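You operate a simulated robot arm through the tools that you are given. There is no shell and no other tool.

You run a simulated robot arm. Do the job below in one go: nothing can be reset, and whatever is moved stays where it is left.

## Task
Put things in order on the top of the desk. At the end: the yellow pot is on the orange coaster; the red pod stands on top of the red soda can; the blue pod stands on top of the green pack (marked "WOOL"); the smallest ice block is on the yellow rice box; whatever was shut is shut again. Leave all else as you found it, and nothing knocked over. Set down upright: yellow pot.

The check looks at the end state, three seconds after you hand in, the way a careful person would. Anything else that was tipped, shoved, dropped, spilled or broken makes it a failure.

## Robot
A 6-joint arm with a two-finger parallel gripper, fixed in place. Base frame: the origin is on the floor under the middle of its stand, x ahead of it, y to its left, z up; the work surface is at about z = 0.74. Units: m, degrees, N and s.
With the tool pointing down near the work surface it reaches from about 0.28 to 0.74 m from the base axis. Its first joint turns from -66.0 to 66.0 degrees. Payload 2.45 kg.
The TCP is the grasp point between the finger pads, 0.024 m short of the fingertips. In the tool frame z runs along the fingers and y along their closing line. Largest opening 0.068 m; finger width 0.017, thickness 0.01; the body of the gripper, 0.04 by 0.07 m, starts 0.041 m behind the TCP.
Orientation is that of the tool frame in the base frame, as [roll, pitch, yaw] about the fixed x, y, z axes, in that order (R = Rz(yaw) Ry(pitch) Rx(roll)). With the fingers straight down and closing along the base's y, the tool's x points along the base's -x, its y along +y and its z along -z.

## Interface
- The arm moves only by the tool jog_arm. Its argument "steps" is text: rows parted by semicolons, each of 7 numbers parted by spaces: the finger opening in m, from 0 to 0.068, then the shift along the tool's x, y, z in m, then the turn, a rotation vector about the tool's x, y, z in degrees. In form: fingers dx dy dz wx wy wz; .... A call has 1 to 20 rows; each row shifts and turns the commanded pose from where the row before left it, along the tool's axes as they then stand. Each row takes 0.2 s and may step no farther than 0.05 m and 8.6 degrees from the row before; otherwise, or with a gripper value out of range, the whole call is refused. Where a pose cannot be reached the arm comes as near as it can. A force on the tool above 40 N (or 10 N above the force at the start of the call, whichever is more), or a blocked arm, ends the call early, and 0.2 s more pass. Each finger travels about 0.108 m/s and halts on what it meets, pressing with about 26 N; the grip force reading is that of the motor and also rises with nothing between the fingers. The clock runs only during rows and for 0.2 s after the last one: add rows that do not move to give the fingers time. It gives the time, the measured TCP pose, the force on the tool (base axes), the opening and the grip force at its end, in the units of the frame above (readings bear some noise), with the torque about the TCP (base axes, N m) and any sound that the robot's microphone picked up.
- Cameras (640 x 400 px; columns grow to the right, rows downward): "scene" is fixed at [0.1435, 0.4116, 1.4388]; the picture's right is [-0.88, -0.47, 0.00], its down [-0.37, 0.69, -0.62] and it looks along [0.29, -0.55, -0.79] (base axes); focal length 368 px, centre (320, 200). "wrist" rides on the gripper at [0.084, 0.011, -0.075] in the tool frame; the picture's right is [-0.13, 0.99, 0.00], its down [-0.60, -0.08, -0.79] and it looks along [-0.79, -0.10, 0.61] (tool axes); focal length 251 px, centre (320, 200). There is no depth. A picture from a camera that has moved, and an enlarged one, comes with that camera's place and axes in the base frame and with its lens.
- camera(camera): a new picture of that camera. No time passes.
- enlarge(camera, box): a new picture of the part [left, top, right, bottom] of that camera's present view, enlarged. No time passes.
- job_done(): hands the job in; it is judged then, once.

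Places have to be worked out from the pictures, the camera data and where the tool is seen. Open the gripper and draw the arm clear of the work before you hand the job in, unless the task says otherwise.

The tools are called after ">>>" by a JSON object that holds its "name" and its "arguments". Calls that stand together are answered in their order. jog_arm: Moves the arm, as the interface text tells. Its arguments: {"type":"object","properties":{"steps":{"type":"string"}},"required":["steps"]} The other tools are called the same way: camera (camera) takes a picture; enlarge (camera, box) takes an enlarged picture of a part of a camera's view; job_done () hands the job in.

At the start:

```text
clock: 0.0
position: [0.4194, 0.1163, 1.0759]
tool_rot: [180.0, 0.0, -180.0]
ft_force: [0.7, -0.6, -0.2]
moment: [-0.01, 0.0, 0.04]
gripper_width: 0.0678
grip_force: 0.1
```

scene: 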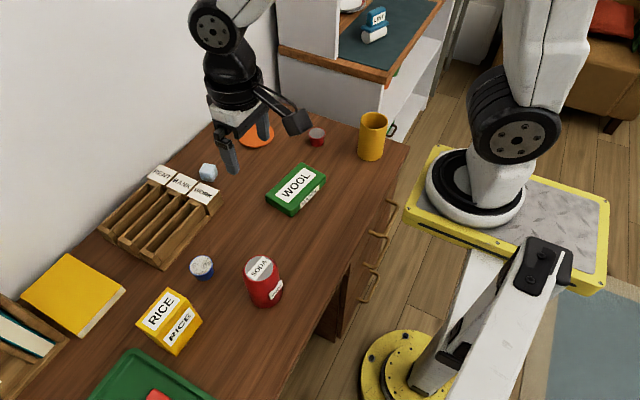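
wrist: 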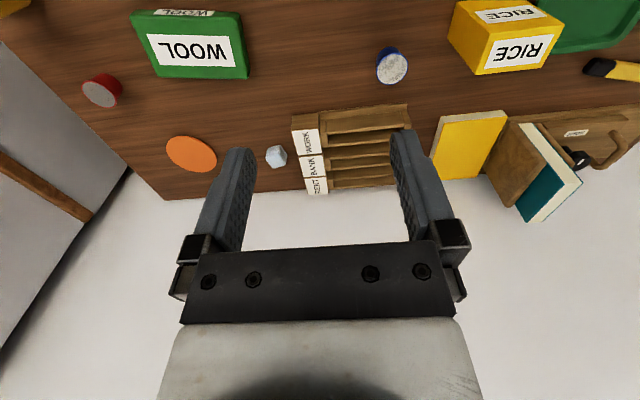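

I'll look closer at the whole desk before moving anything.

>>> {"name": "enlarge", "arguments": {"camera": "scene", "box": [80, 100, 240, 200]}}

>>> {"name": "enlarge", "arguments": {"camera": "scene", "box": [230, 90, 420, 220]}}

>>> {"name": "enlarge", "arguments": {"camera": "scene", "box": [0, 220, 300, 400]}}

>>> {"name": "enlarge", "arguments": {"camera": "wrist", "box": [60, 0, 360, 200]}}

>>> {"name": "enlarge", "arguments": {"camera": "wrist", "box": [340, 0, 640, 220]}}

>>> {"name": "enlarge", "arguments": {"camera": "scene", "box": [260, 0, 460, 130]}}

>>> {"name": "enlarge", "arguments": {"camera": "scene", "box": [280, 180, 440, 340]}}

```text
4.00 times, centred on (160, 150) of scene
camera zoom: at [0.1435, 0.4116, 1.4388], right [-0.88, -0.47, 0.0], down [-0.37, 0.69, -0.62], along [0.29, -0.55, -0.79], focal length 1472 px, centre (960, 400)
```

zoom: 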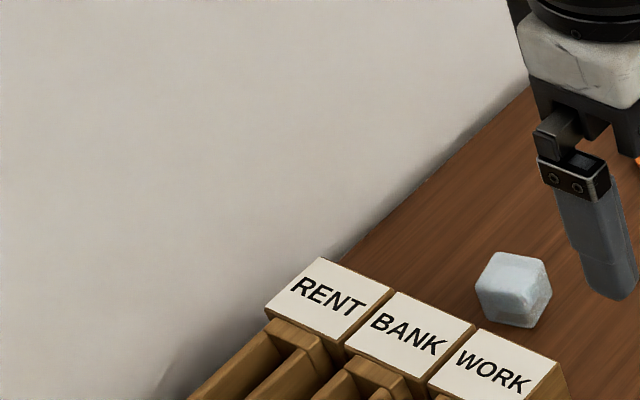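

```text
3.08 times, centred on (325, 155) of scene
camera zoom: at [0.1435, 0.4116, 1.4388], right [-0.88, -0.47, 0.0], down [-0.37, 0.69, -0.62], along [0.29, -0.55, -0.79], focal length 1132 px, centre (305, 338)
```

zoom: 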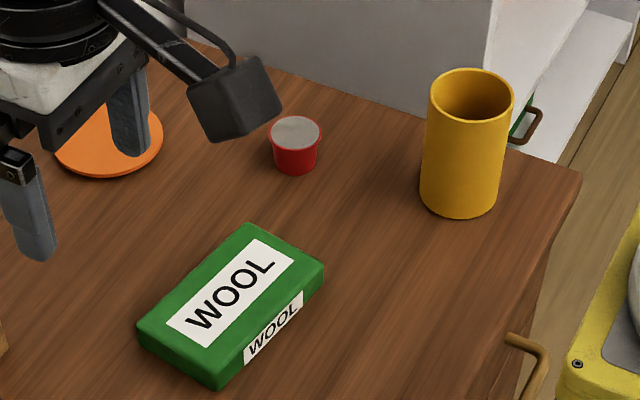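

```text
2.13 times, centred on (150, 310) of scene
camera zoom: at [0.1435, 0.4116, 1.4388], right [-0.88, -0.47, 0.0], down [-0.37, 0.69, -0.62], along [0.29, -0.55, -0.79], focal length 785 px, centre (683, -35)
```

zoom: 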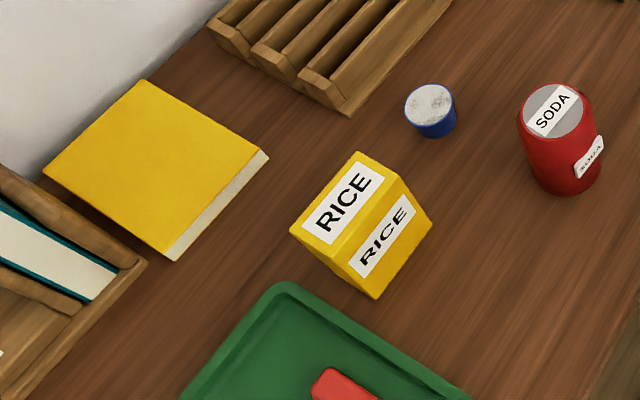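

```text
2.00 times, centred on (210, 100) of wrist
camera zoom: at [0.3363, 0.1262, 1.1501], right [0.13, 0.99, 0.0], down [0.6, -0.08, 0.79], along [0.79, -0.1, -0.61], focal length 503 px, centre (540, 400)
```

zoom: 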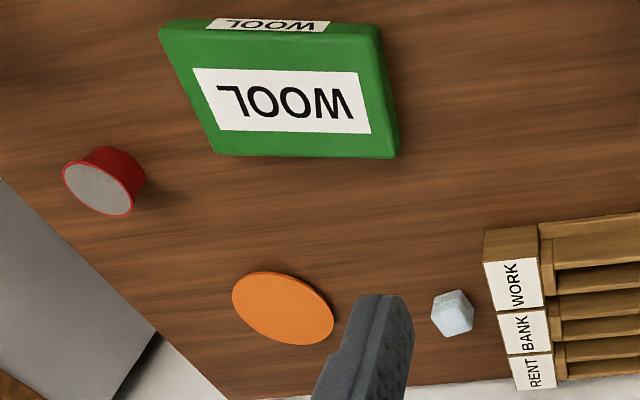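

```text
1.82 times, centred on (490, 110) of wrist
camera zoom: at [0.3363, 0.1262, 1.1501], right [0.13, 0.99, 0.0], down [0.6, -0.08, 0.79], along [0.79, -0.1, -0.61], focal length 457 px, centre (11, 364)
```

zoom: 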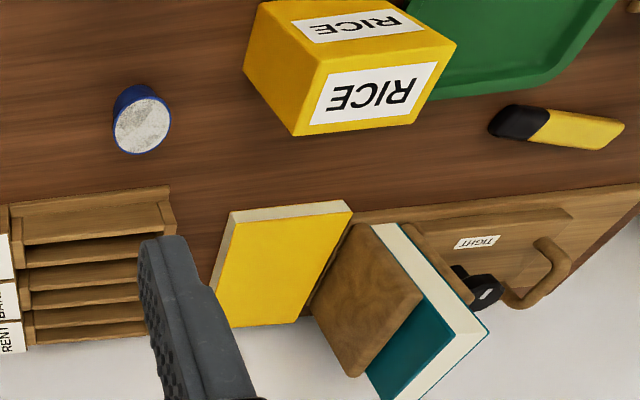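

```text
3.08 times, centred on (360, 65) of scene
camera zoom: at [0.1435, 0.4116, 1.4388], right [-0.88, -0.47, 0.0], down [-0.37, 0.69, -0.62], along [0.29, -0.55, -0.79], focal length 1132 px, centre (197, 615)
```

zoom: 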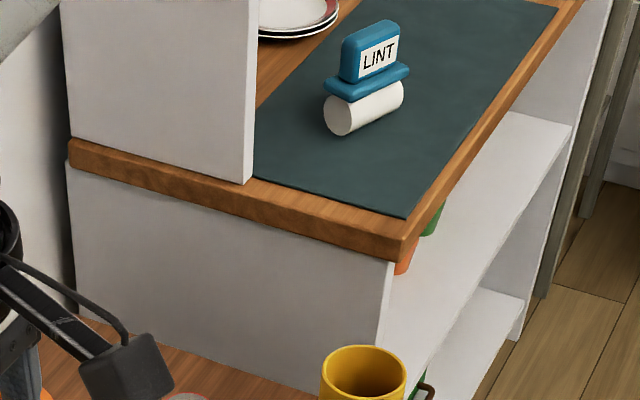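

```text
2.50 times, centred on (360, 260) of scene
camera zoom: at [0.1435, 0.4116, 1.4388], right [-0.88, -0.47, 0.0], down [-0.37, 0.69, -0.62], along [0.29, -0.55, -0.79], focal length 920 px, centre (220, 50)
```

zoom: 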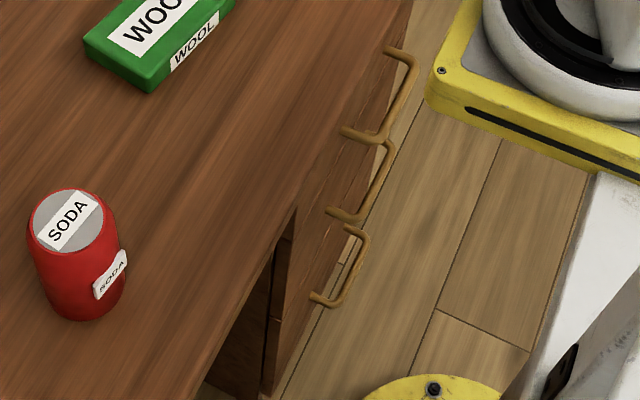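

The only ice block seen so far is beside the WORK sorter, but others may be hidden. I'll turn the wrist camera in free space toward the pot, coaster and cabinet end of the desk.

>>> {"name": "jog_arm", "arguments": {"steps": "0.068 0 0 0 0 0 8.2;0.068 0 0 0 0 0 8.2;0.068 0 0 0 0 0 8.2;0.068 0 0 0 0 0 8.2;0.068 0 0 0 0 0 8.2;0.068 0 0 0 0 0 8.2;0.068 0 0 0 0 0 8.2;0.068 0 0 0 0 0 8.2;0.068 0 0 0 0 0 8.2;0.068 0 0 0 0 0 8.2;0.068 0 0 0 0 0 8"}}

>>> {"name": "camera", "arguments": {"camera": "wrist"}}

>>> {"name": "camera", "arguments": {"camera": "scene"}}

```text
clock: 2.4
position: [0.4202, 0.1157, 1.076]
tool_rot: [180.0, -0.1, 90.0]
ft_force: [0.9, 0.7, -0.1]
moment: [-0.01, 0.0, -0.01]
gripper_width: 0.0678
grip_force: 0.1
```

```text
taken
camera wrist: at [0.4315, 0.1995, 1.1498], right [0.99, -0.13, 0.0], down [-0.08, -0.6, 0.79], along [-0.1, -0.79, -0.61], focal length 251 px, centre (320, 200)
```

wrist: 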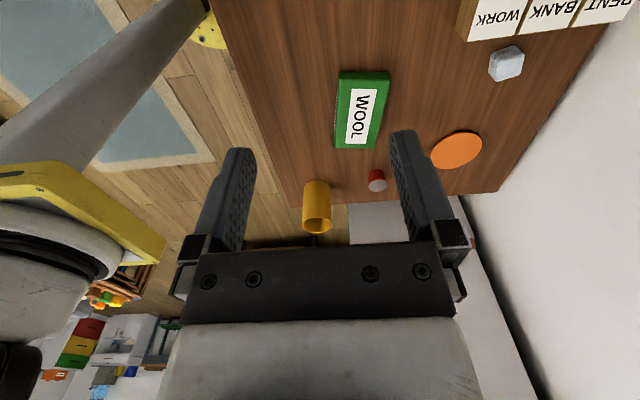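

```text
taken
```

scene: 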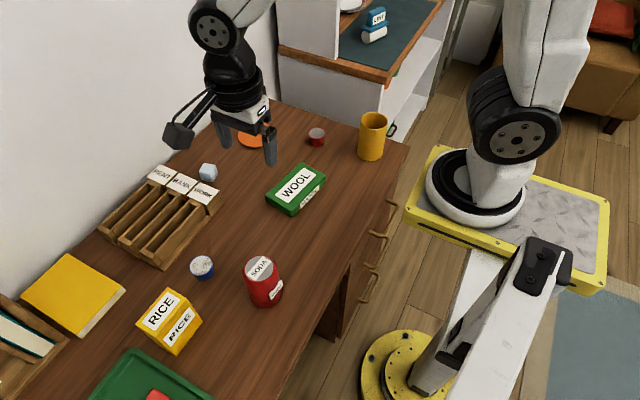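

The wrist camera now looks toward -y with pot, pod, coaster and wool pack visible. I'll enlarge the key areas to measure and check for more ice.

>>> {"name": "enlarge", "arguments": {"camera": "wrist", "box": [270, 140, 400, 240]}}

>>> {"name": "enlarge", "arguments": {"camera": "wrist", "box": [410, 0, 640, 200]}}

>>> {"name": "enlarge", "arguments": {"camera": "wrist", "box": [0, 220, 200, 400]}}

>>> {"name": "enlarge", "arguments": {"camera": "scene", "box": [90, 140, 240, 280]}}

>>> {"name": "enlarge", "arguments": {"camera": "scene", "box": [0, 240, 220, 400]}}

```text
4.00 times, centred on (335, 190) of wrist
camera zoom: at [0.4315, 0.1995, 1.1498], right [0.99, -0.13, 0.0], down [-0.08, -0.6, 0.79], along [-0.1, -0.79, -0.61], focal length 1006 px, centre (260, 240)
```

zoom: 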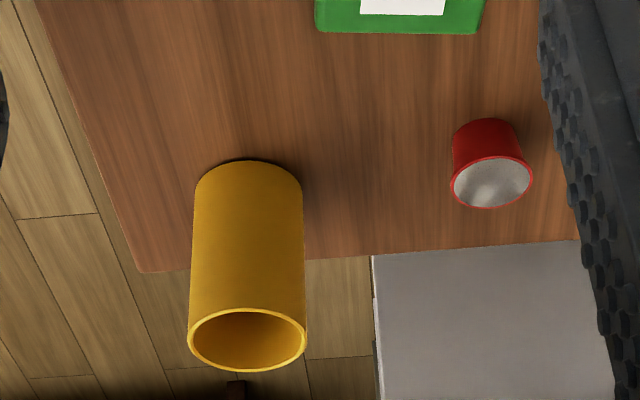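

```text
2.00 times, centred on (525, 100) of wrist
camera zoom: at [0.4315, 0.1995, 1.1498], right [0.99, -0.13, 0.0], down [-0.08, -0.6, 0.79], along [-0.1, -0.79, -0.61], focal length 503 px, centre (-90, 400)
```

zoom: 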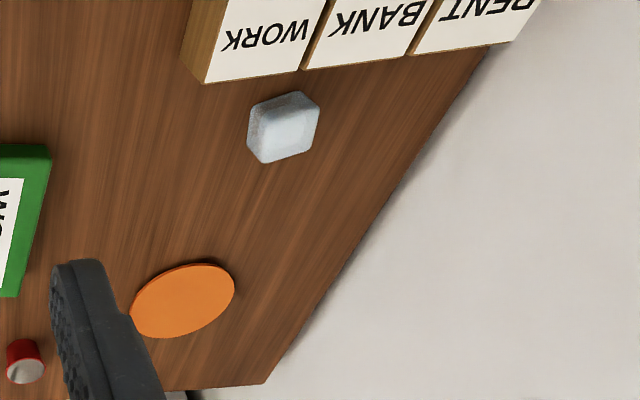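

```text
2.22 times, centred on (100, 310) of wrist
camera zoom: at [0.4315, 0.1995, 1.1498], right [0.99, -0.13, 0.0], down [-0.08, -0.6, 0.79], along [-0.1, -0.79, -0.61], focal length 559 px, centre (809, -44)
```

zoom: 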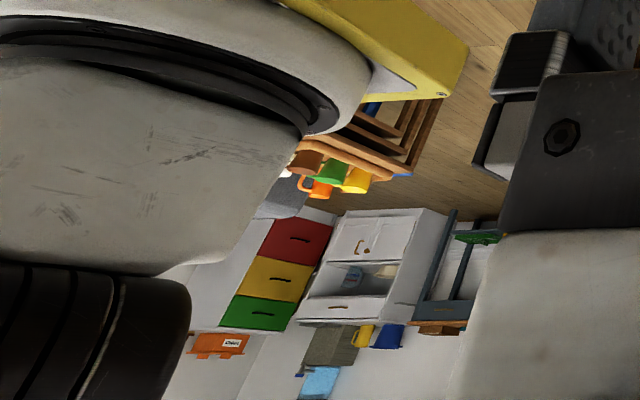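

```text
2.86 times, centred on (165, 210) of scene
camera zoom: at [0.1435, 0.4116, 1.4388], right [-0.88, -0.47, 0.0], down [-0.37, 0.69, -0.62], along [0.29, -0.55, -0.79], focal length 1052 px, centre (763, 171)
```

zoom: 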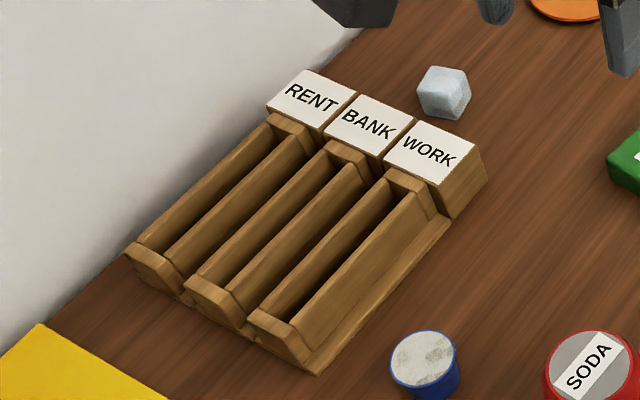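

```text
2.50 times, centred on (110, 320) of scene
camera zoom: at [0.1435, 0.4116, 1.4388], right [-0.88, -0.47, 0.0], down [-0.37, 0.69, -0.62], along [0.29, -0.55, -0.79], focal length 920 px, centre (845, -100)
```

zoom: 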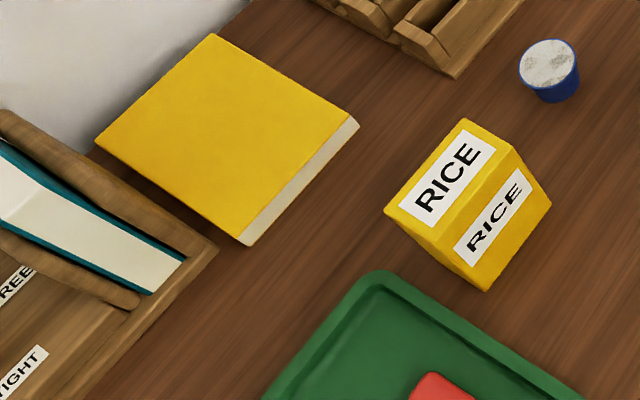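

Only one ice block is on this side; the pot is a plain empty-looking cylinder about 0.068 m wide. I'll now turn the camera around toward +y to survey the tray, rack and books side.

>>> {"name": "jog_arm", "arguments": {"steps": "0.068 0 0 0 0 0 -8.5;0.068 0 0 0 0 0 -8.5;0.068 0 0 0 0 0 -8.5;0.068 0 0 0 0 0 -8.5;0.068 0 0 0 0 0 -8.5;0.068 0 0 0 0 0 -8.5;0.068 0 0 0 0 0 -8.5;0.068 0 0 0 0 0 -8.5;0.068 0 0 0 0 0 -8.5;0.068 0 0 0 0 0 -8.5;0.068 0 0 0 0 0 -8.5;0.068 0 0 0 0 0 -8.5;0.068 0 0 0 0 0 -8.5;0.068 0 0 0 0 0 -8.5;0.068 0 0 0 0 0 -8.5;0.068 0 0 0 0 0 -8.5;0.068 0 0 0 0 0 -8.5"}}

>>> {"name": "camera", "arguments": {"camera": "wrist"}}

>>> {"name": "enlarge", "arguments": {"camera": "wrist", "box": [160, 0, 480, 200]}}

```text
clock: 6.0
position: [0.4198, 0.1169, 1.0772]
tool_rot: [-179.9, 0.0, -125.3]
ft_force: [-0.2, 0.3, 0.2]
moment: [0.0, 0.0, 0.0]
gripper_width: 0.0678
grip_force: 0.0
```

```text
taken
camera wrist: at [0.3627, 0.0531, 1.1501], right [-0.73, 0.68, 0.0], down [0.41, 0.45, 0.79], along [0.54, 0.58, -0.61], focal length 251 px, centre (320, 200)
```

wrist: 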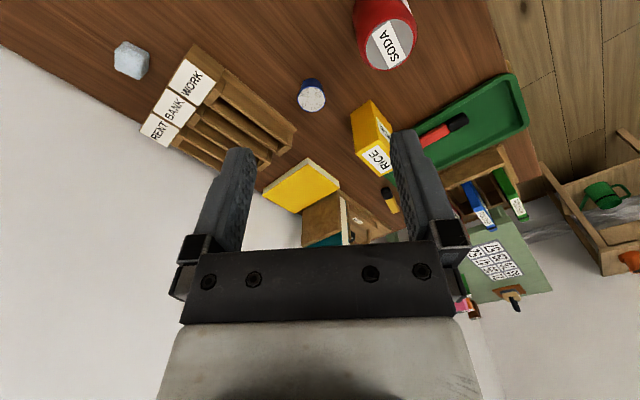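

```text
2.00 times, centred on (320, 100) of wrist
camera zoom: at [0.3627, 0.0531, 1.1501], right [-0.73, 0.68, 0.0], down [0.41, 0.45, 0.79], along [0.54, 0.58, -0.61], focal length 503 px, centre (320, 400)
```

zoom: 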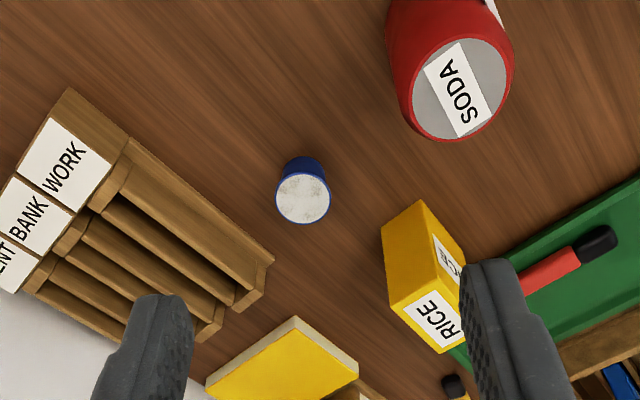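

I'll keep turning to look straight along +y so the rack, tray and everything at that end come into view.

>>> {"name": "jog_arm", "arguments": {"steps": "0.068 0 0 0 0 0 -8.5;0.068 0 0 0 0 0 -8.5;0.068 0 0 0 0 0 -8.5;0.068 0 0 0 0 0 -8.5;0.068 0 0 0 0 0 -0.7"}}

>>> {"name": "camera", "arguments": {"camera": "wrist"}}

>>> {"name": "enlarge", "arguments": {"camera": "wrist", "box": [200, 60, 420, 240]}}

>>> {"name": "enlarge", "arguments": {"camera": "wrist", "box": [400, 60, 640, 260]}}

```text
clock: 7.2
position: [0.421, 0.1163, 1.0756]
tool_rot: [-179.9, 0.0, -90.5]
ft_force: [0.2, -0.5, 0.4]
moment: [0.01, 0.03, -0.01]
gripper_width: 0.0684
grip_force: 0.0
```

```text
taken
camera wrist: at [0.409, 0.0316, 1.1498], right [-0.99, 0.14, 0.0], down [0.09, 0.6, 0.79], along [0.11, 0.79, -0.61], focal length 251 px, centre (320, 200)
```

wrist: 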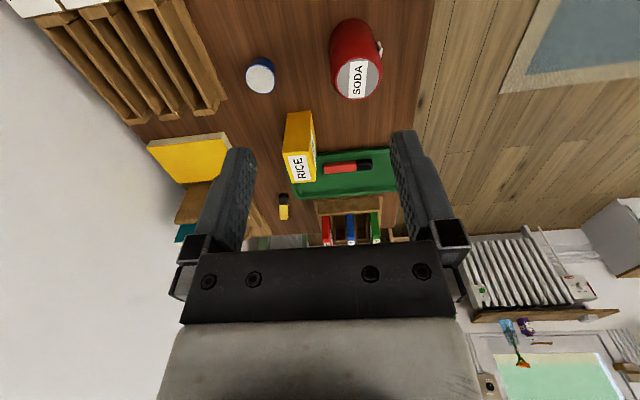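

```text
2.22 times, centred on (310, 150) of wrist
camera zoom: at [0.409, 0.0316, 1.1498], right [-0.99, 0.14, 0.0], down [0.09, 0.6, 0.79], along [0.11, 0.79, -0.61], focal length 559 px, centre (342, 311)
```

zoom: 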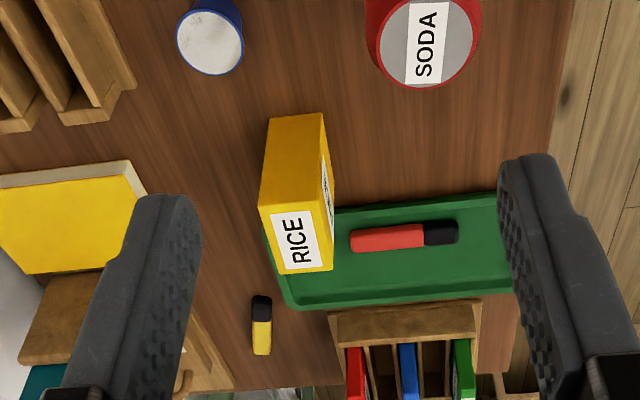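

```text
2.00 times, centred on (520, 160) of wrist
camera zoom: at [0.409, 0.0316, 1.1498], right [-0.99, 0.14, 0.0], down [0.09, 0.6, 0.79], along [0.11, 0.79, -0.61], focal length 503 px, centre (-80, 280)
```

zoom: 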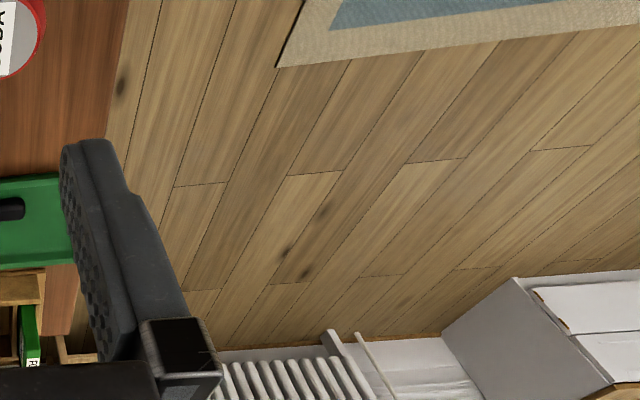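

No extra ice here either, but the wooden rack with labels ("TIGHT", "…REE") at the far left corner needs a look. I'll shift the hand to +y and turn toward that corner.

>>> {"name": "jog_arm", "arguments": {"steps": "0.068 -0.05 0 0 0 0 0;0.068 -0.05 0 0 0 0 0;0.068 -0.05 0 0 0 0 0;0.068 -0.05 0 0 0 0 0;0.068 0 0 0 0 0 8.5;0.068 0 0 0 0 0 8.5;0.068 0 0 0 0 0 8.5;0.068 0 0 0 0 0 8.5;0.068 0 0 0 0 0 8.5"}}

>>> {"name": "camera", "arguments": {"camera": "wrist"}}

>>> {"name": "enlarge", "arguments": {"camera": "wrist", "box": [200, 0, 420, 140]}}

>>> {"name": "enlarge", "arguments": {"camera": "wrist", "box": [230, 100, 420, 240]}}

```text
clock: 9.2
position: [0.4228, 0.316, 1.0761]
tool_rot: [-179.9, 0.0, -133.5]
ft_force: [0.2, 0.2, -0.8]
moment: [-0.04, 0.01, 0.0]
gripper_width: 0.0679
grip_force: 0.1
```

```text
taken
camera wrist: at [0.3574, 0.2618, 1.15], right [-0.63, 0.78, 0.0], down [0.47, 0.38, 0.79], along [0.62, 0.5, -0.61], focal length 251 px, centre (320, 200)
```

wrist: 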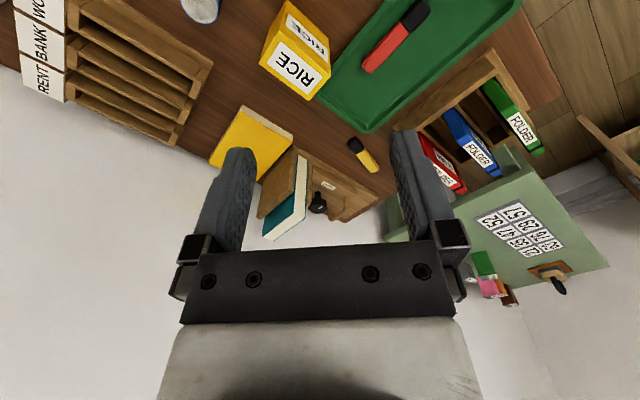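

```text
2.86 times, centred on (310, 70) of wrist
camera zoom: at [0.3574, 0.2618, 1.15], right [-0.63, 0.78, 0.0], down [0.47, 0.38, 0.79], along [0.62, 0.5, -0.61], focal length 718 px, centre (349, 571)
```

zoom: 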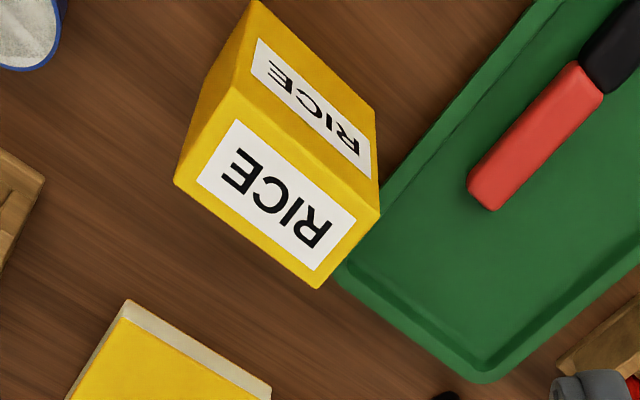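

```text
2.86 times, centred on (325, 170) of wrist
camera zoom: at [0.3574, 0.2618, 1.15], right [-0.63, 0.78, 0.0], down [0.47, 0.38, 0.79], along [0.62, 0.5, -0.61], focal length 718 px, centre (306, 286)
```

zoom: 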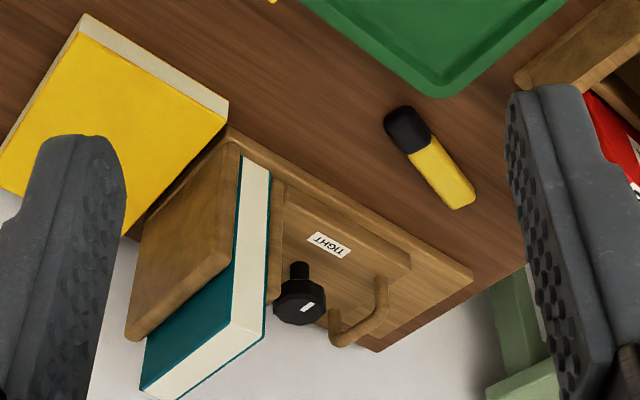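

The corner rack is just a screw-clamp book press and a tray/folders, so no other ice. I'll tilt the wrist to look down steeply into the sorter slots and around the ice block, in case a smaller block hides there.

>>> {"name": "jog_arm", "arguments": {"steps": "0.068 0 0 0 0 0 7.75;0.068 0 0 0 0 0 7.75;0.068 0 0 0 0 0 7.75;0.068 0 0 0 0 0 7.75;0.068 0 0 0 0 0 7.75;0.068 0 0 0 0 0 7.75;0.068 -0.03 -0.04 0 0 0 0;0.068 -0.03 -0.04 0 0 0 0;0.068 -0.02 -0.036 0 0 0 0;0.068 0 0 0 0 8 0;0.068 0 0 0 0 8 0;0.068 0 0 0 0 8 0;0.068 0 0 0 0 8 0"}}

>>> {"name": "camera", "arguments": {"camera": "wrist"}}

>>> {"name": "enlarge", "arguments": {"camera": "wrist", "box": [200, 40, 420, 180]}}

```text
clock: 12.0
position: [0.5036, 0.2006, 1.0769]
tool_rot: [180.0, -32.1, -179.7]
ft_force: [-0.2, -0.3, 0.7]
moment: [0.01, -0.03, 0.03]
gripper_width: 0.068
grip_force: 0.0
```

```text
taken
camera wrist: at [0.4733, 0.2103, 1.1832], right [0.11, 0.99, -0.07], down [0.93, -0.08, 0.35], along [0.34, -0.1, -0.93], focal length 251 px, centre (320, 200)
```

wrist: 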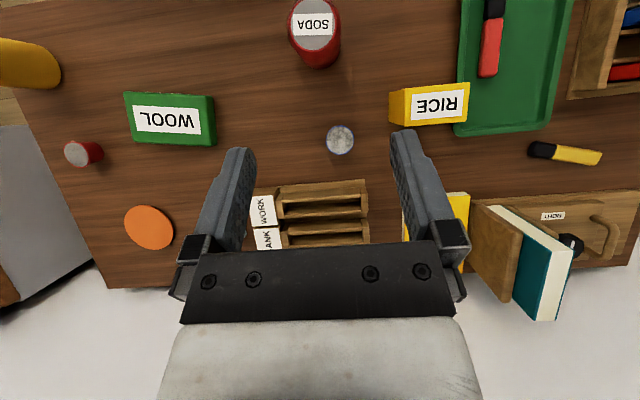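

```text
2.86 times, centred on (310, 110) of wrist
camera zoom: at [0.4733, 0.2103, 1.1832], right [0.11, 0.99, -0.07], down [0.93, -0.08, 0.35], along [0.34, -0.1, -0.93], focal length 718 px, centre (349, 457)
```

zoom: 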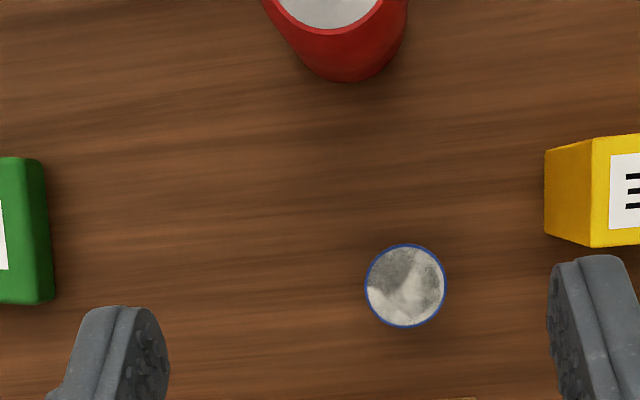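

This steep view covers nearly the whole desk: only one ice block so far. I'll slide the camera farther out to see into all sorter slots and along the wall.

>>> {"name": "jog_arm", "arguments": {"steps": "0.068 -0.04 -0.02 -0.025 0 0 0;0.068 -0.04 -0.02 -0.025 0 0 0;0.068 -0.04 0 -0.025 0 0 0"}}

>>> {"name": "camera", "arguments": {"camera": "wrist"}}

>>> {"name": "enlarge", "arguments": {"camera": "wrist", "box": [200, 80, 440, 240]}}

>>> {"name": "camera", "arguments": {"camera": "scene"}}

```text
refused: row 1 steps farther than a row can; nothing moved
```

```text
taken
camera wrist: at [0.4733, 0.2103, 1.1832], right [0.11, 0.99, -0.07], down [0.93, -0.08, 0.35], along [0.34, -0.1, -0.93], focal length 251 px, centre (320, 200)
```

wrist: 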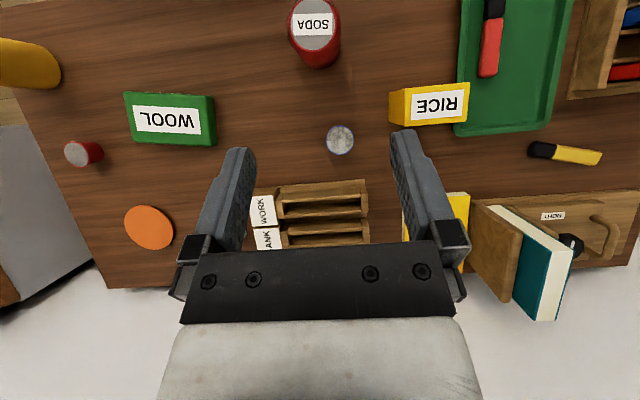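

```text
2.50 times, centred on (320, 160) of wrist
camera zoom: at [0.4733, 0.2103, 1.1832], right [0.11, 0.99, -0.07], down [0.93, -0.08, 0.35], along [0.34, -0.1, -0.93], focal length 629 px, centre (320, 300)
```

zoom: 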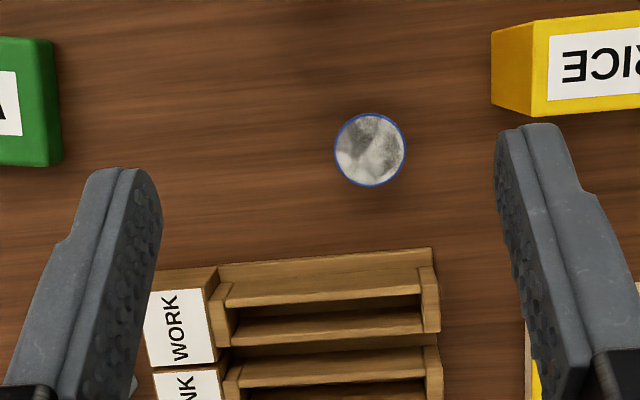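

```text
taken
```

scene: 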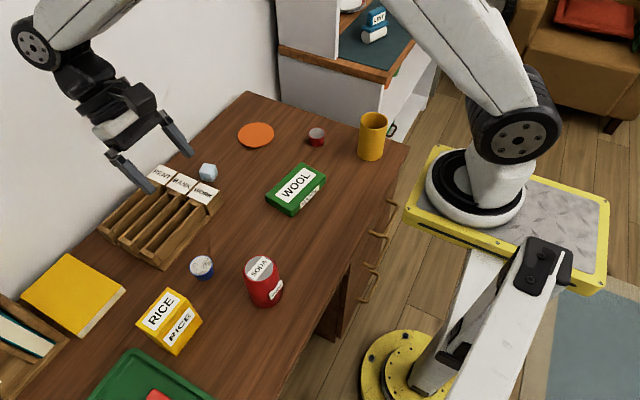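

The first row was too long; nothing moved. I'll straighten the wrist again and come lower to look into the sorter slots and at the ice between the fingers.

>>> {"name": "jog_arm", "arguments": {"steps": "0.068 0 0 0 0 -8 0;0.068 0 0 0 0 -8 0;0.068 0 0 0 0 -8 0;0.068 0 0 0 0 -8.1 0;0.068 0.02 -0.02 0.03 0 0 0;0.068 0.02 -0.02 0.03 0 0 0;0.068 0 -0.02 0.03 0 0 0"}}

>>> {"name": "camera", "arguments": {"camera": "wrist"}}

>>> {"name": "enlarge", "arguments": {"camera": "wrist", "box": [230, 60, 430, 190]}}

>>> {"name": "enlarge", "arguments": {"camera": "scene", "box": [230, 100, 400, 220]}}

```text
clock: 13.6
position: [0.4625, 0.1409, 0.9849]
tool_rot: [179.8, 0.3, -179.8]
ft_force: [0.1, 0.1, 0.0]
moment: [0.0, -0.04, -0.01]
gripper_width: 0.0679
grip_force: 0.1
```

```text
taken
camera wrist: at [0.3787, 0.1499, 1.0591], right [0.13, 0.99, 0.0], down [0.6, -0.08, 0.79], along [0.79, -0.1, -0.61], focal length 251 px, centre (320, 200)
```

wrist: 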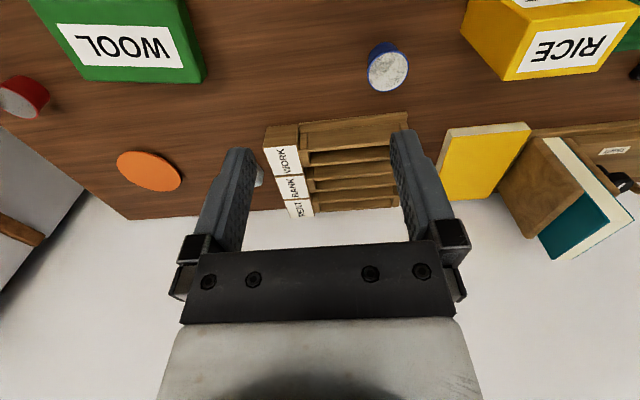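

```text
3.08 times, centred on (330, 125) of wrist
camera zoom: at [0.3787, 0.1499, 1.0591], right [0.13, 0.99, 0.0], down [0.6, -0.08, 0.79], along [0.79, -0.1, -0.61], focal length 774 px, centre (289, 431)
```

zoom: 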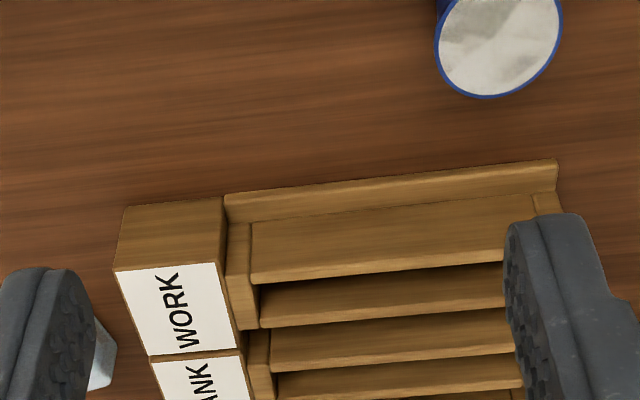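

```text
3.33 times, centred on (315, 160) of scene
camera zoom: at [0.1435, 0.4117, 1.4388], right [-0.88, -0.47, 0.0], down [-0.37, 0.69, -0.62], along [0.29, -0.55, -0.79], focal length 1227 px, centre (337, 333)
```

zoom: 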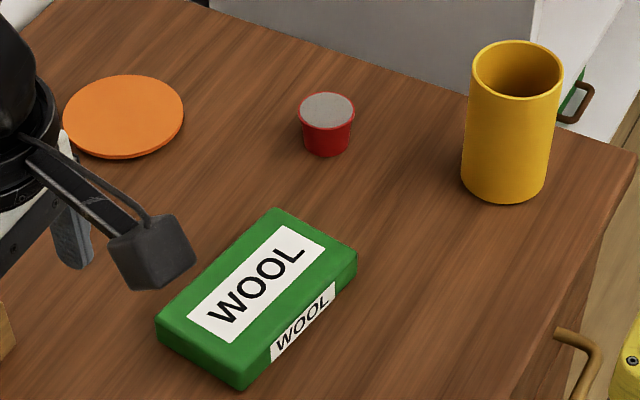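

Sorter slots look empty, so the single ice block by the WORK label is the one. The pot centre triangulates to about (0.362, -0.278), rim z≈0.850, diameter ≈0.068, too wide to span, so I'll pinch its rim on the +y side; moving above it now.

>>> {"name": "jog_arm", "arguments": {"steps": "0.068 0.01 -0.0386 0 0 0 0;0.068 0.01 -0.0386 0 0 0 0;0.068 0.01 -0.0386 0 0 0 0;0.068 0.01 -0.0386 0 0 0 0;0.068 0.01 -0.0386 0 0 0 0;0.068 0.01 -0.0386 0 0 0 0;0.068 0.01 -0.0386 0 0 0 0;0.068 0.01 -0.0386 0 0 0 0;0.068 0.01 -0.0386 0 0 0 0;0.068 0.01 -0.0386 0 0 0 0"}}

>>> {"name": "camera", "arguments": {"camera": "wrist"}}

>>> {"name": "camera", "arguments": {"camera": "scene"}}

```text
clock: 15.8
position: [0.366, -0.2464, 0.9854]
tool_rot: [179.9, 0.2, -179.8]
ft_force: [0.5, 0.2, -0.9]
moment: [0.01, 0.01, 0.01]
gripper_width: 0.0682
grip_force: 0.0
```

```text
taken
camera wrist: at [0.2826, -0.2365, 1.06], right [0.12, 0.99, 0.0], down [0.6, -0.08, 0.79], along [0.79, -0.1, -0.61], focal length 251 px, centre (320, 200)
```

wrist: 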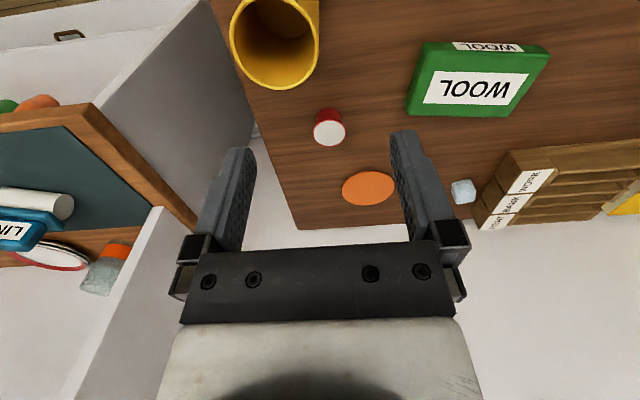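

```text
taken
```

scene: 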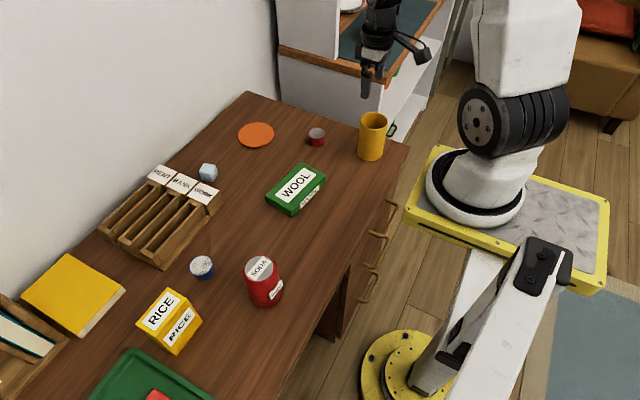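

There's a greyish object on the cabinet counter at lower left; I'll enlarge that and the pot region.

>>> {"name": "enlarge", "arguments": {"camera": "wrist", "box": [0, 60, 200, 320]}}

>>> {"name": "enlarge", "arguments": {"camera": "wrist", "box": [200, 0, 400, 120]}}

>>> {"name": "enlarge", "arguments": {"camera": "scene", "box": [300, 0, 460, 170]}}

```text
1.54 times, centred on (100, 190) of wrist
camera zoom: at [0.2826, -0.2365, 1.06], right [0.12, 0.99, 0.0], down [0.6, -0.08, 0.79], along [0.79, -0.1, -0.61], focal length 387 px, centre (658, 215)
```

zoom: 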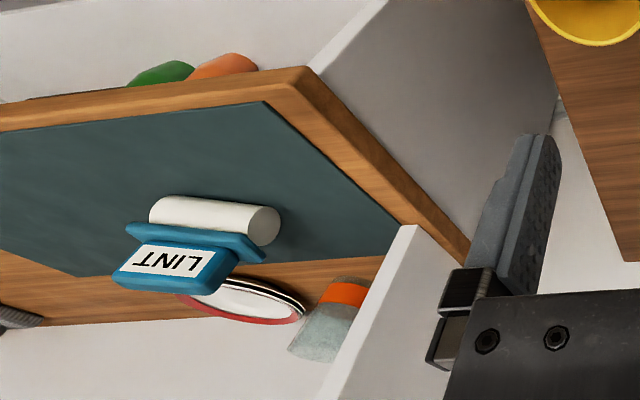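

```text
3.20 times, centred on (300, 60) of wrist
camera zoom: at [0.2826, -0.2365, 1.06], right [0.12, 0.99, 0.0], down [0.6, -0.08, 0.79], along [0.79, -0.1, -0.61], focal length 805 px, centre (384, 648)
```

zoom: 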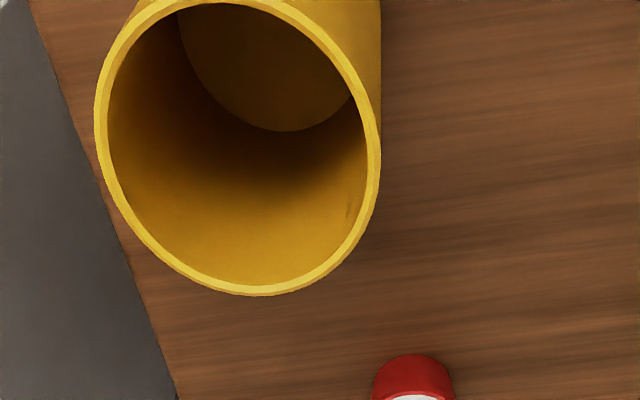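

```text
2.35 times, centred on (380, 85) of scene
camera zoom: at [0.1435, 0.4117, 1.4388], right [-0.88, -0.47, 0.0], down [-0.37, 0.69, -0.62], along [0.29, -0.55, -0.79], focal length 866 px, centre (179, 471)
```

zoom: 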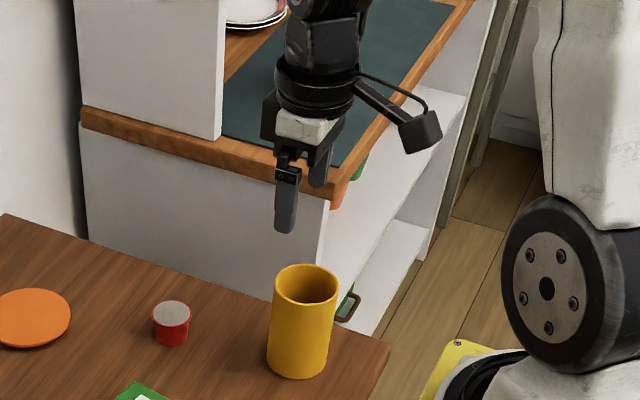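

The pot is empty, and the fresh view puts its centre at about (0.361, -0.279) with the +y wall near y = -0.247. I'll partly close the fingers and descend to just above the rim, then check alignment.

>>> {"name": "jog_arm", "arguments": {"steps": "0.04 0.005 0 0.03 0 0 0;0.04 0 0 0.04 0 0 0;0.04 0 0 0.03 0 0 0;0.04 0 0 0 0 0 0"}}

>>> {"name": "enlarge", "arguments": {"camera": "wrist", "box": [180, 0, 460, 240]}}

>>> {"name": "enlarge", "arguments": {"camera": "scene", "box": [320, 60, 430, 170]}}

```text
clock: 16.8
position: [0.3604, -0.245, 0.8858]
tool_rot: [179.9, 0.1, -179.8]
ft_force: [-1.3, 0.7, -0.2]
moment: [0.0, -0.03, 0.0]
gripper_width: 0.0399
grip_force: 0.0
```

```text
1.67 times, centred on (320, 120) of wrist
camera zoom: at [0.277, -0.236, 0.9599], right [0.13, 0.99, 0.0], down [0.6, -0.08, 0.79], along [0.79, -0.1, -0.61], focal length 419 px, centre (320, 333)
```

zoom: 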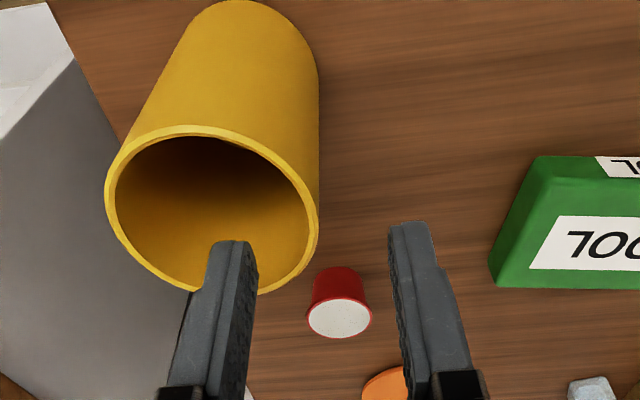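

```text
3.64 times, centred on (375, 115) of scene
camera zoom: at [0.1435, 0.4116, 1.4388], right [-0.88, -0.47, 0.0], down [-0.37, 0.69, -0.62], along [0.29, -0.55, -0.79], focal length 1338 px, centre (120, 509)
```

zoom: 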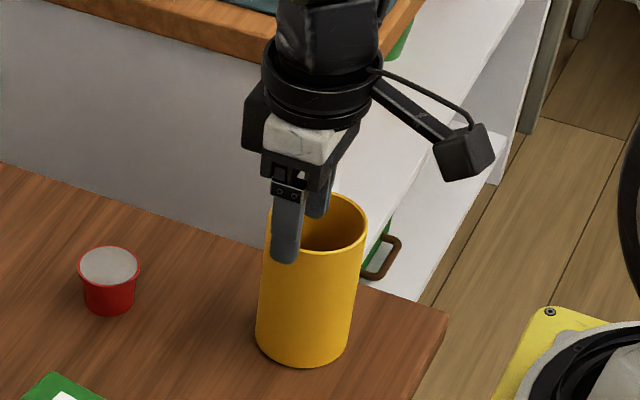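

The rim's +y wall sits about 2–3 mm toward -y from the finger midline and the pot centre x ≈ 0.358. I'll correct and lower so the wall sits between the fingers, 18 mm below the rim.

>>> {"name": "jog_arm", "arguments": {"steps": "0.04 0.003 -0.0025 0.0 0 0 0;0.04 0 0 0.02 0 0 0;0.04 0 0 0.02 0 0 0;0.04 0 0 0.014 0 0 0;0.04 0 0 0 0 0 0"}}

>>> {"name": "enlarge", "arguments": {"camera": "wrist", "box": [180, 0, 460, 240]}}

>>> {"name": "enlarge", "arguments": {"camera": "scene", "box": [320, 60, 430, 170]}}

```text
clock: 18.0
position: [0.3585, -0.2476, 0.8332]
tool_rot: [180.0, 0.1, -179.8]
ft_force: [0.1, 0.3, -0.5]
moment: [-0.01, 0.0, 0.01]
gripper_width: 0.04
grip_force: 0.2
```

```text
1.67 times, centred on (320, 120) of wrist
camera zoom: at [0.2743, -0.2385, 0.9061], right [0.13, 0.99, 0.0], down [0.6, -0.08, 0.79], along [0.79, -0.1, -0.61], focal length 419 px, centre (320, 333)
```

zoom: 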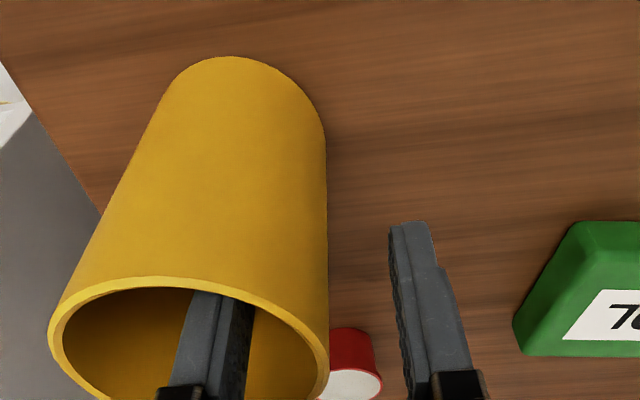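

```text
3.64 times, centred on (375, 115) of scene
camera zoom: at [0.1435, 0.4116, 1.4388], right [-0.88, -0.47, 0.0], down [-0.37, 0.69, -0.62], along [0.29, -0.55, -0.79], focal length 1338 px, centre (120, 509)
```

zoom: 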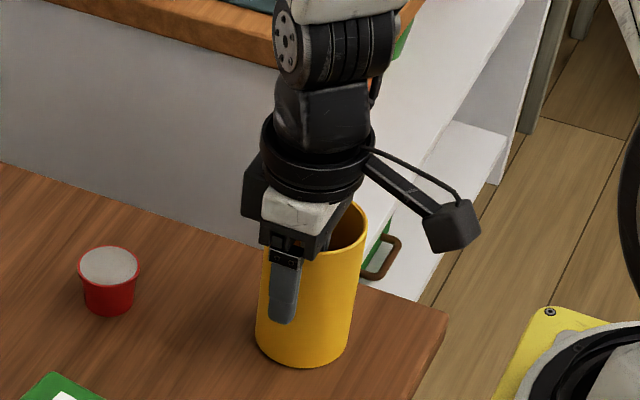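

The wall is centred between the fingers to within a millimetre. Closing on the rim now.

>>> {"name": "jog_arm", "arguments": {"steps": "0.02 0 0 0 0 0 0;0.01 0 0 0 0 0 0;0.0 0 0 0 0 0 0;0.0 0 0 0 0 0 0;0.0 0 0 0 0 0 0"}}

>>> {"name": "enlarge", "arguments": {"camera": "scene", "box": [320, 60, 430, 170]}}

```text
clock: 19.2
position: [0.3593, -0.248, 0.8326]
tool_rot: [-180.0, 0.1, -179.8]
ft_force: [-0.3, -0.7, 1.6]
moment: [-0.12, 0.11, 0.04]
gripper_width: 0.0064
grip_force: 25.5
```

```text
3.64 times, centred on (375, 115) of scene
camera zoom: at [0.1435, 0.4117, 1.4388], right [-0.88, -0.47, 0.0], down [-0.37, 0.69, -0.62], along [0.29, -0.55, -0.79], focal length 1338 px, centre (120, 509)
```

zoom: 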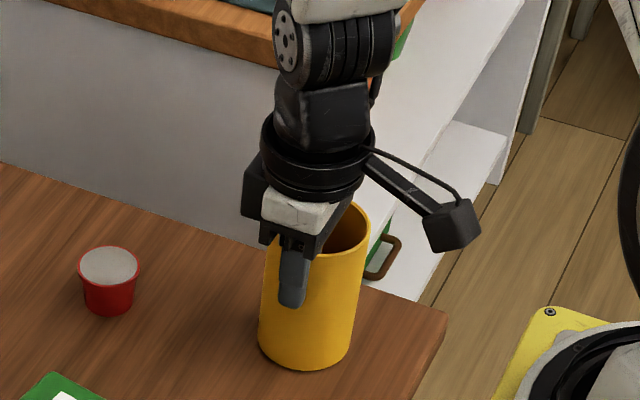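

The gripper holds the wall (opening 6.4 mm, 25.5 N). I'll lift gently by a few centimetres and check that it hangs straight.

>>> {"name": "jog_arm", "arguments": {"steps": "0 0 0 -0.01 0 0 0;0 0 0 -0.02 0 0 0;0 0 0 -0.02 0 0 0;0 0 0 -0.01 0 0 0;0 0 0 0 0 0 0"}}

>>> {"name": "enlarge", "arguments": {"camera": "scene", "box": [300, 40, 430, 170]}}

>>> {"name": "camera", "arguments": {"camera": "wrist"}}

```text
clock: 20.4
position: [0.3573, -0.2487, 0.8914]
tool_rot: [-180.0, 0.1, -179.9]
ft_force: [-0.2, -0.4, -1.7]
moment: [0.06, 0.02, -0.02]
gripper_width: 0.0065
grip_force: 25.8
```

```text
3.08 times, centred on (365, 105) of scene
camera zoom: at [0.1435, 0.4116, 1.4388], right [-0.88, -0.47, 0.0], down [-0.37, 0.69, -0.62], along [0.29, -0.55, -0.79], focal length 1132 px, centre (182, 492)
```

zoom: 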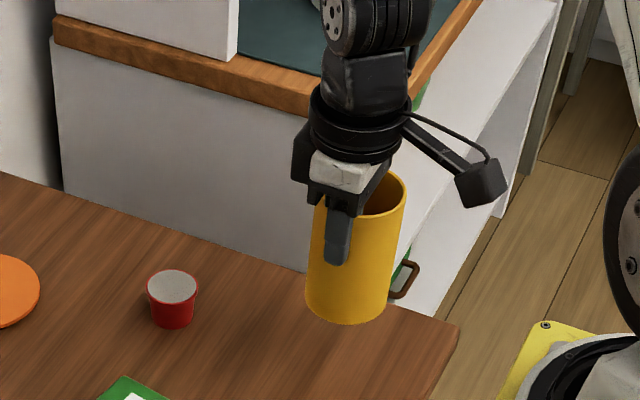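

```text
taken
camera wrist: at [0.2732, -0.2383, 0.9658], right [0.13, 0.99, 0.0], down [0.6, -0.08, 0.79], along [0.79, -0.1, -0.61], focal length 251 px, centre (320, 200)
```

wrist: 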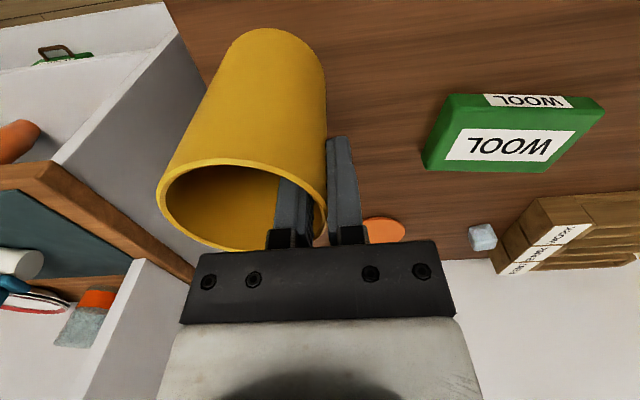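

The pot hangs upright. I'll raise it another 5 cm to clear the red pod, then carry it over the coaster at about (0.667, -0.192).

>>> {"name": "jog_arm", "arguments": {"steps": "0 0 0 -0.025 0 0 0;0 0 0 -0.025 0 0 0;0 -0.0386 0.0111 0 0 0 0;0 -0.0386 0.0111 0 0 0 0;0 -0.0386 0.0111 0 0 0 0;0 -0.0386 0.0111 0 0 0 0;0 -0.0386 0.0111 0 0 0 0;0 -0.0386 0.0111 0 0 0 0;0 -0.0386 0.0111 0 0 0 0;0 -0.0386 0.0111 0 0 0 0;0 0 0 0 0 0 0"}}

>>> {"name": "camera", "arguments": {"camera": "wrist"}}

>>> {"name": "enlarge", "arguments": {"camera": "scene", "box": [180, 20, 360, 160]}}

```text
clock: 22.8
position: [0.6654, -0.1565, 0.9439]
tool_rot: [180.0, 0.1, -179.8]
ft_force: [-0.4, 1.1, -0.7]
moment: [0.04, 0.02, 0.03]
gripper_width: 0.0066
grip_force: 26.2
```

```text
taken
camera wrist: at [0.5815, -0.1472, 1.0178], right [0.13, 0.99, 0.0], down [0.6, -0.08, 0.79], along [0.79, -0.1, -0.61], focal length 251 px, centre (320, 200)
```

wrist: 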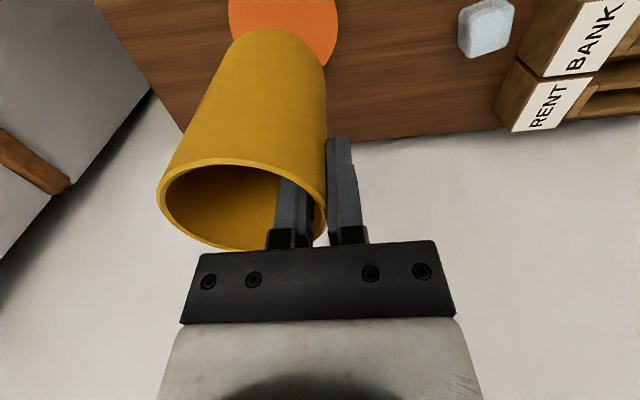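

```text
2.86 times, centred on (270, 90) of scene
camera zoom: at [0.1435, 0.4117, 1.4388], right [-0.88, -0.47, 0.0], down [-0.37, 0.69, -0.62], along [0.29, -0.55, -0.79], focal length 1052 px, centre (463, 514)
```

zoom: 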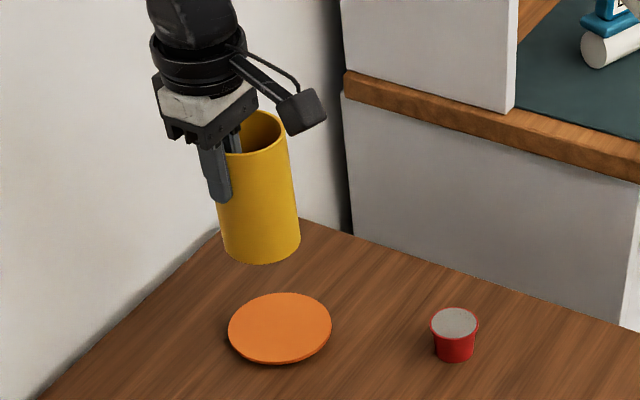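

The pot is over the coaster (pot centre ≈ (0.665, -0.190), coaster ≈ (0.668, -0.193)). I'll nudge and lower to just above it.

>>> {"name": "jog_arm", "arguments": {"steps": "0 -0.002 -0.003 0.02 0 0 0;0 0 0 0.03 0 0 0;0 0 0 0.03 0 0 0;0 0 0 0.014 0 0 0;0 0 0 0 0 0 0"}}

>>> {"name": "enlarge", "arguments": {"camera": "scene", "box": [200, 60, 330, 160]}}

```text
clock: 24.0
position: [0.6667, -0.1606, 0.8473]
tool_rot: [-180.0, 0.0, -179.8]
ft_force: [-0.5, -0.1, -0.3]
moment: [-0.01, 0.0, 0.02]
gripper_width: 0.0065
grip_force: 26.3
```

```text
4.00 times, centred on (265, 110) of scene
camera zoom: at [0.1435, 0.4116, 1.4388], right [-0.88, -0.47, 0.0], down [-0.37, 0.69, -0.62], along [0.29, -0.55, -0.79], focal length 1472 px, centre (540, 560)
```

zoom: 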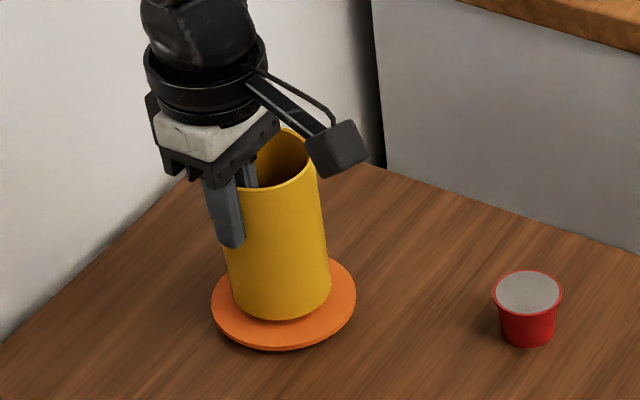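

Well centred over the coaster, still a few millimetres up. Lowering in small steps until contact.

>>> {"name": "jog_arm", "arguments": {"steps": "0 0 0 0.002 0 0 0;0 0 0 0.002 0 0 0;0 0 0 0.0015 0 0 0;0 0 0 0 0 0 0"}}

>>> {"name": "enlarge", "arguments": {"camera": "scene", "box": [220, 90, 300, 150]}}

```text
clock: 25.0
position: [0.6663, -0.1621, 0.8439]
tool_rot: [-180.0, 0.2, -179.8]
ft_force: [-1.0, -0.5, 6.7]
moment: [-0.11, 0.26, -0.05]
gripper_width: 0.0065
grip_force: 26.1
```

```text
6.67 times, centred on (260, 120) of scene
camera zoom: at [0.1433, 0.4117, 1.4388], right [-0.88, -0.47, 0.0], down [-0.37, 0.69, -0.62], along [0.29, -0.55, -0.79], focal length 2454 px, centre (720, 733)
```

zoom: 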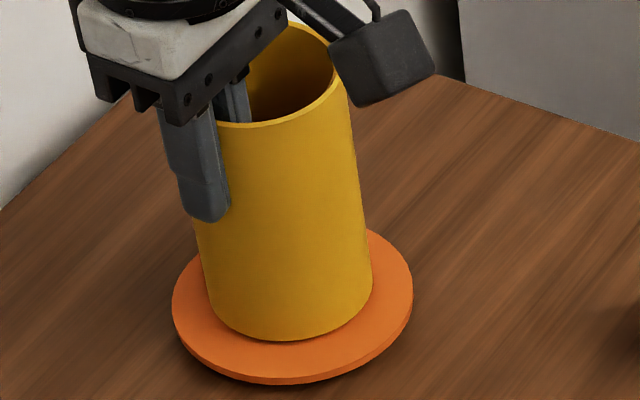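

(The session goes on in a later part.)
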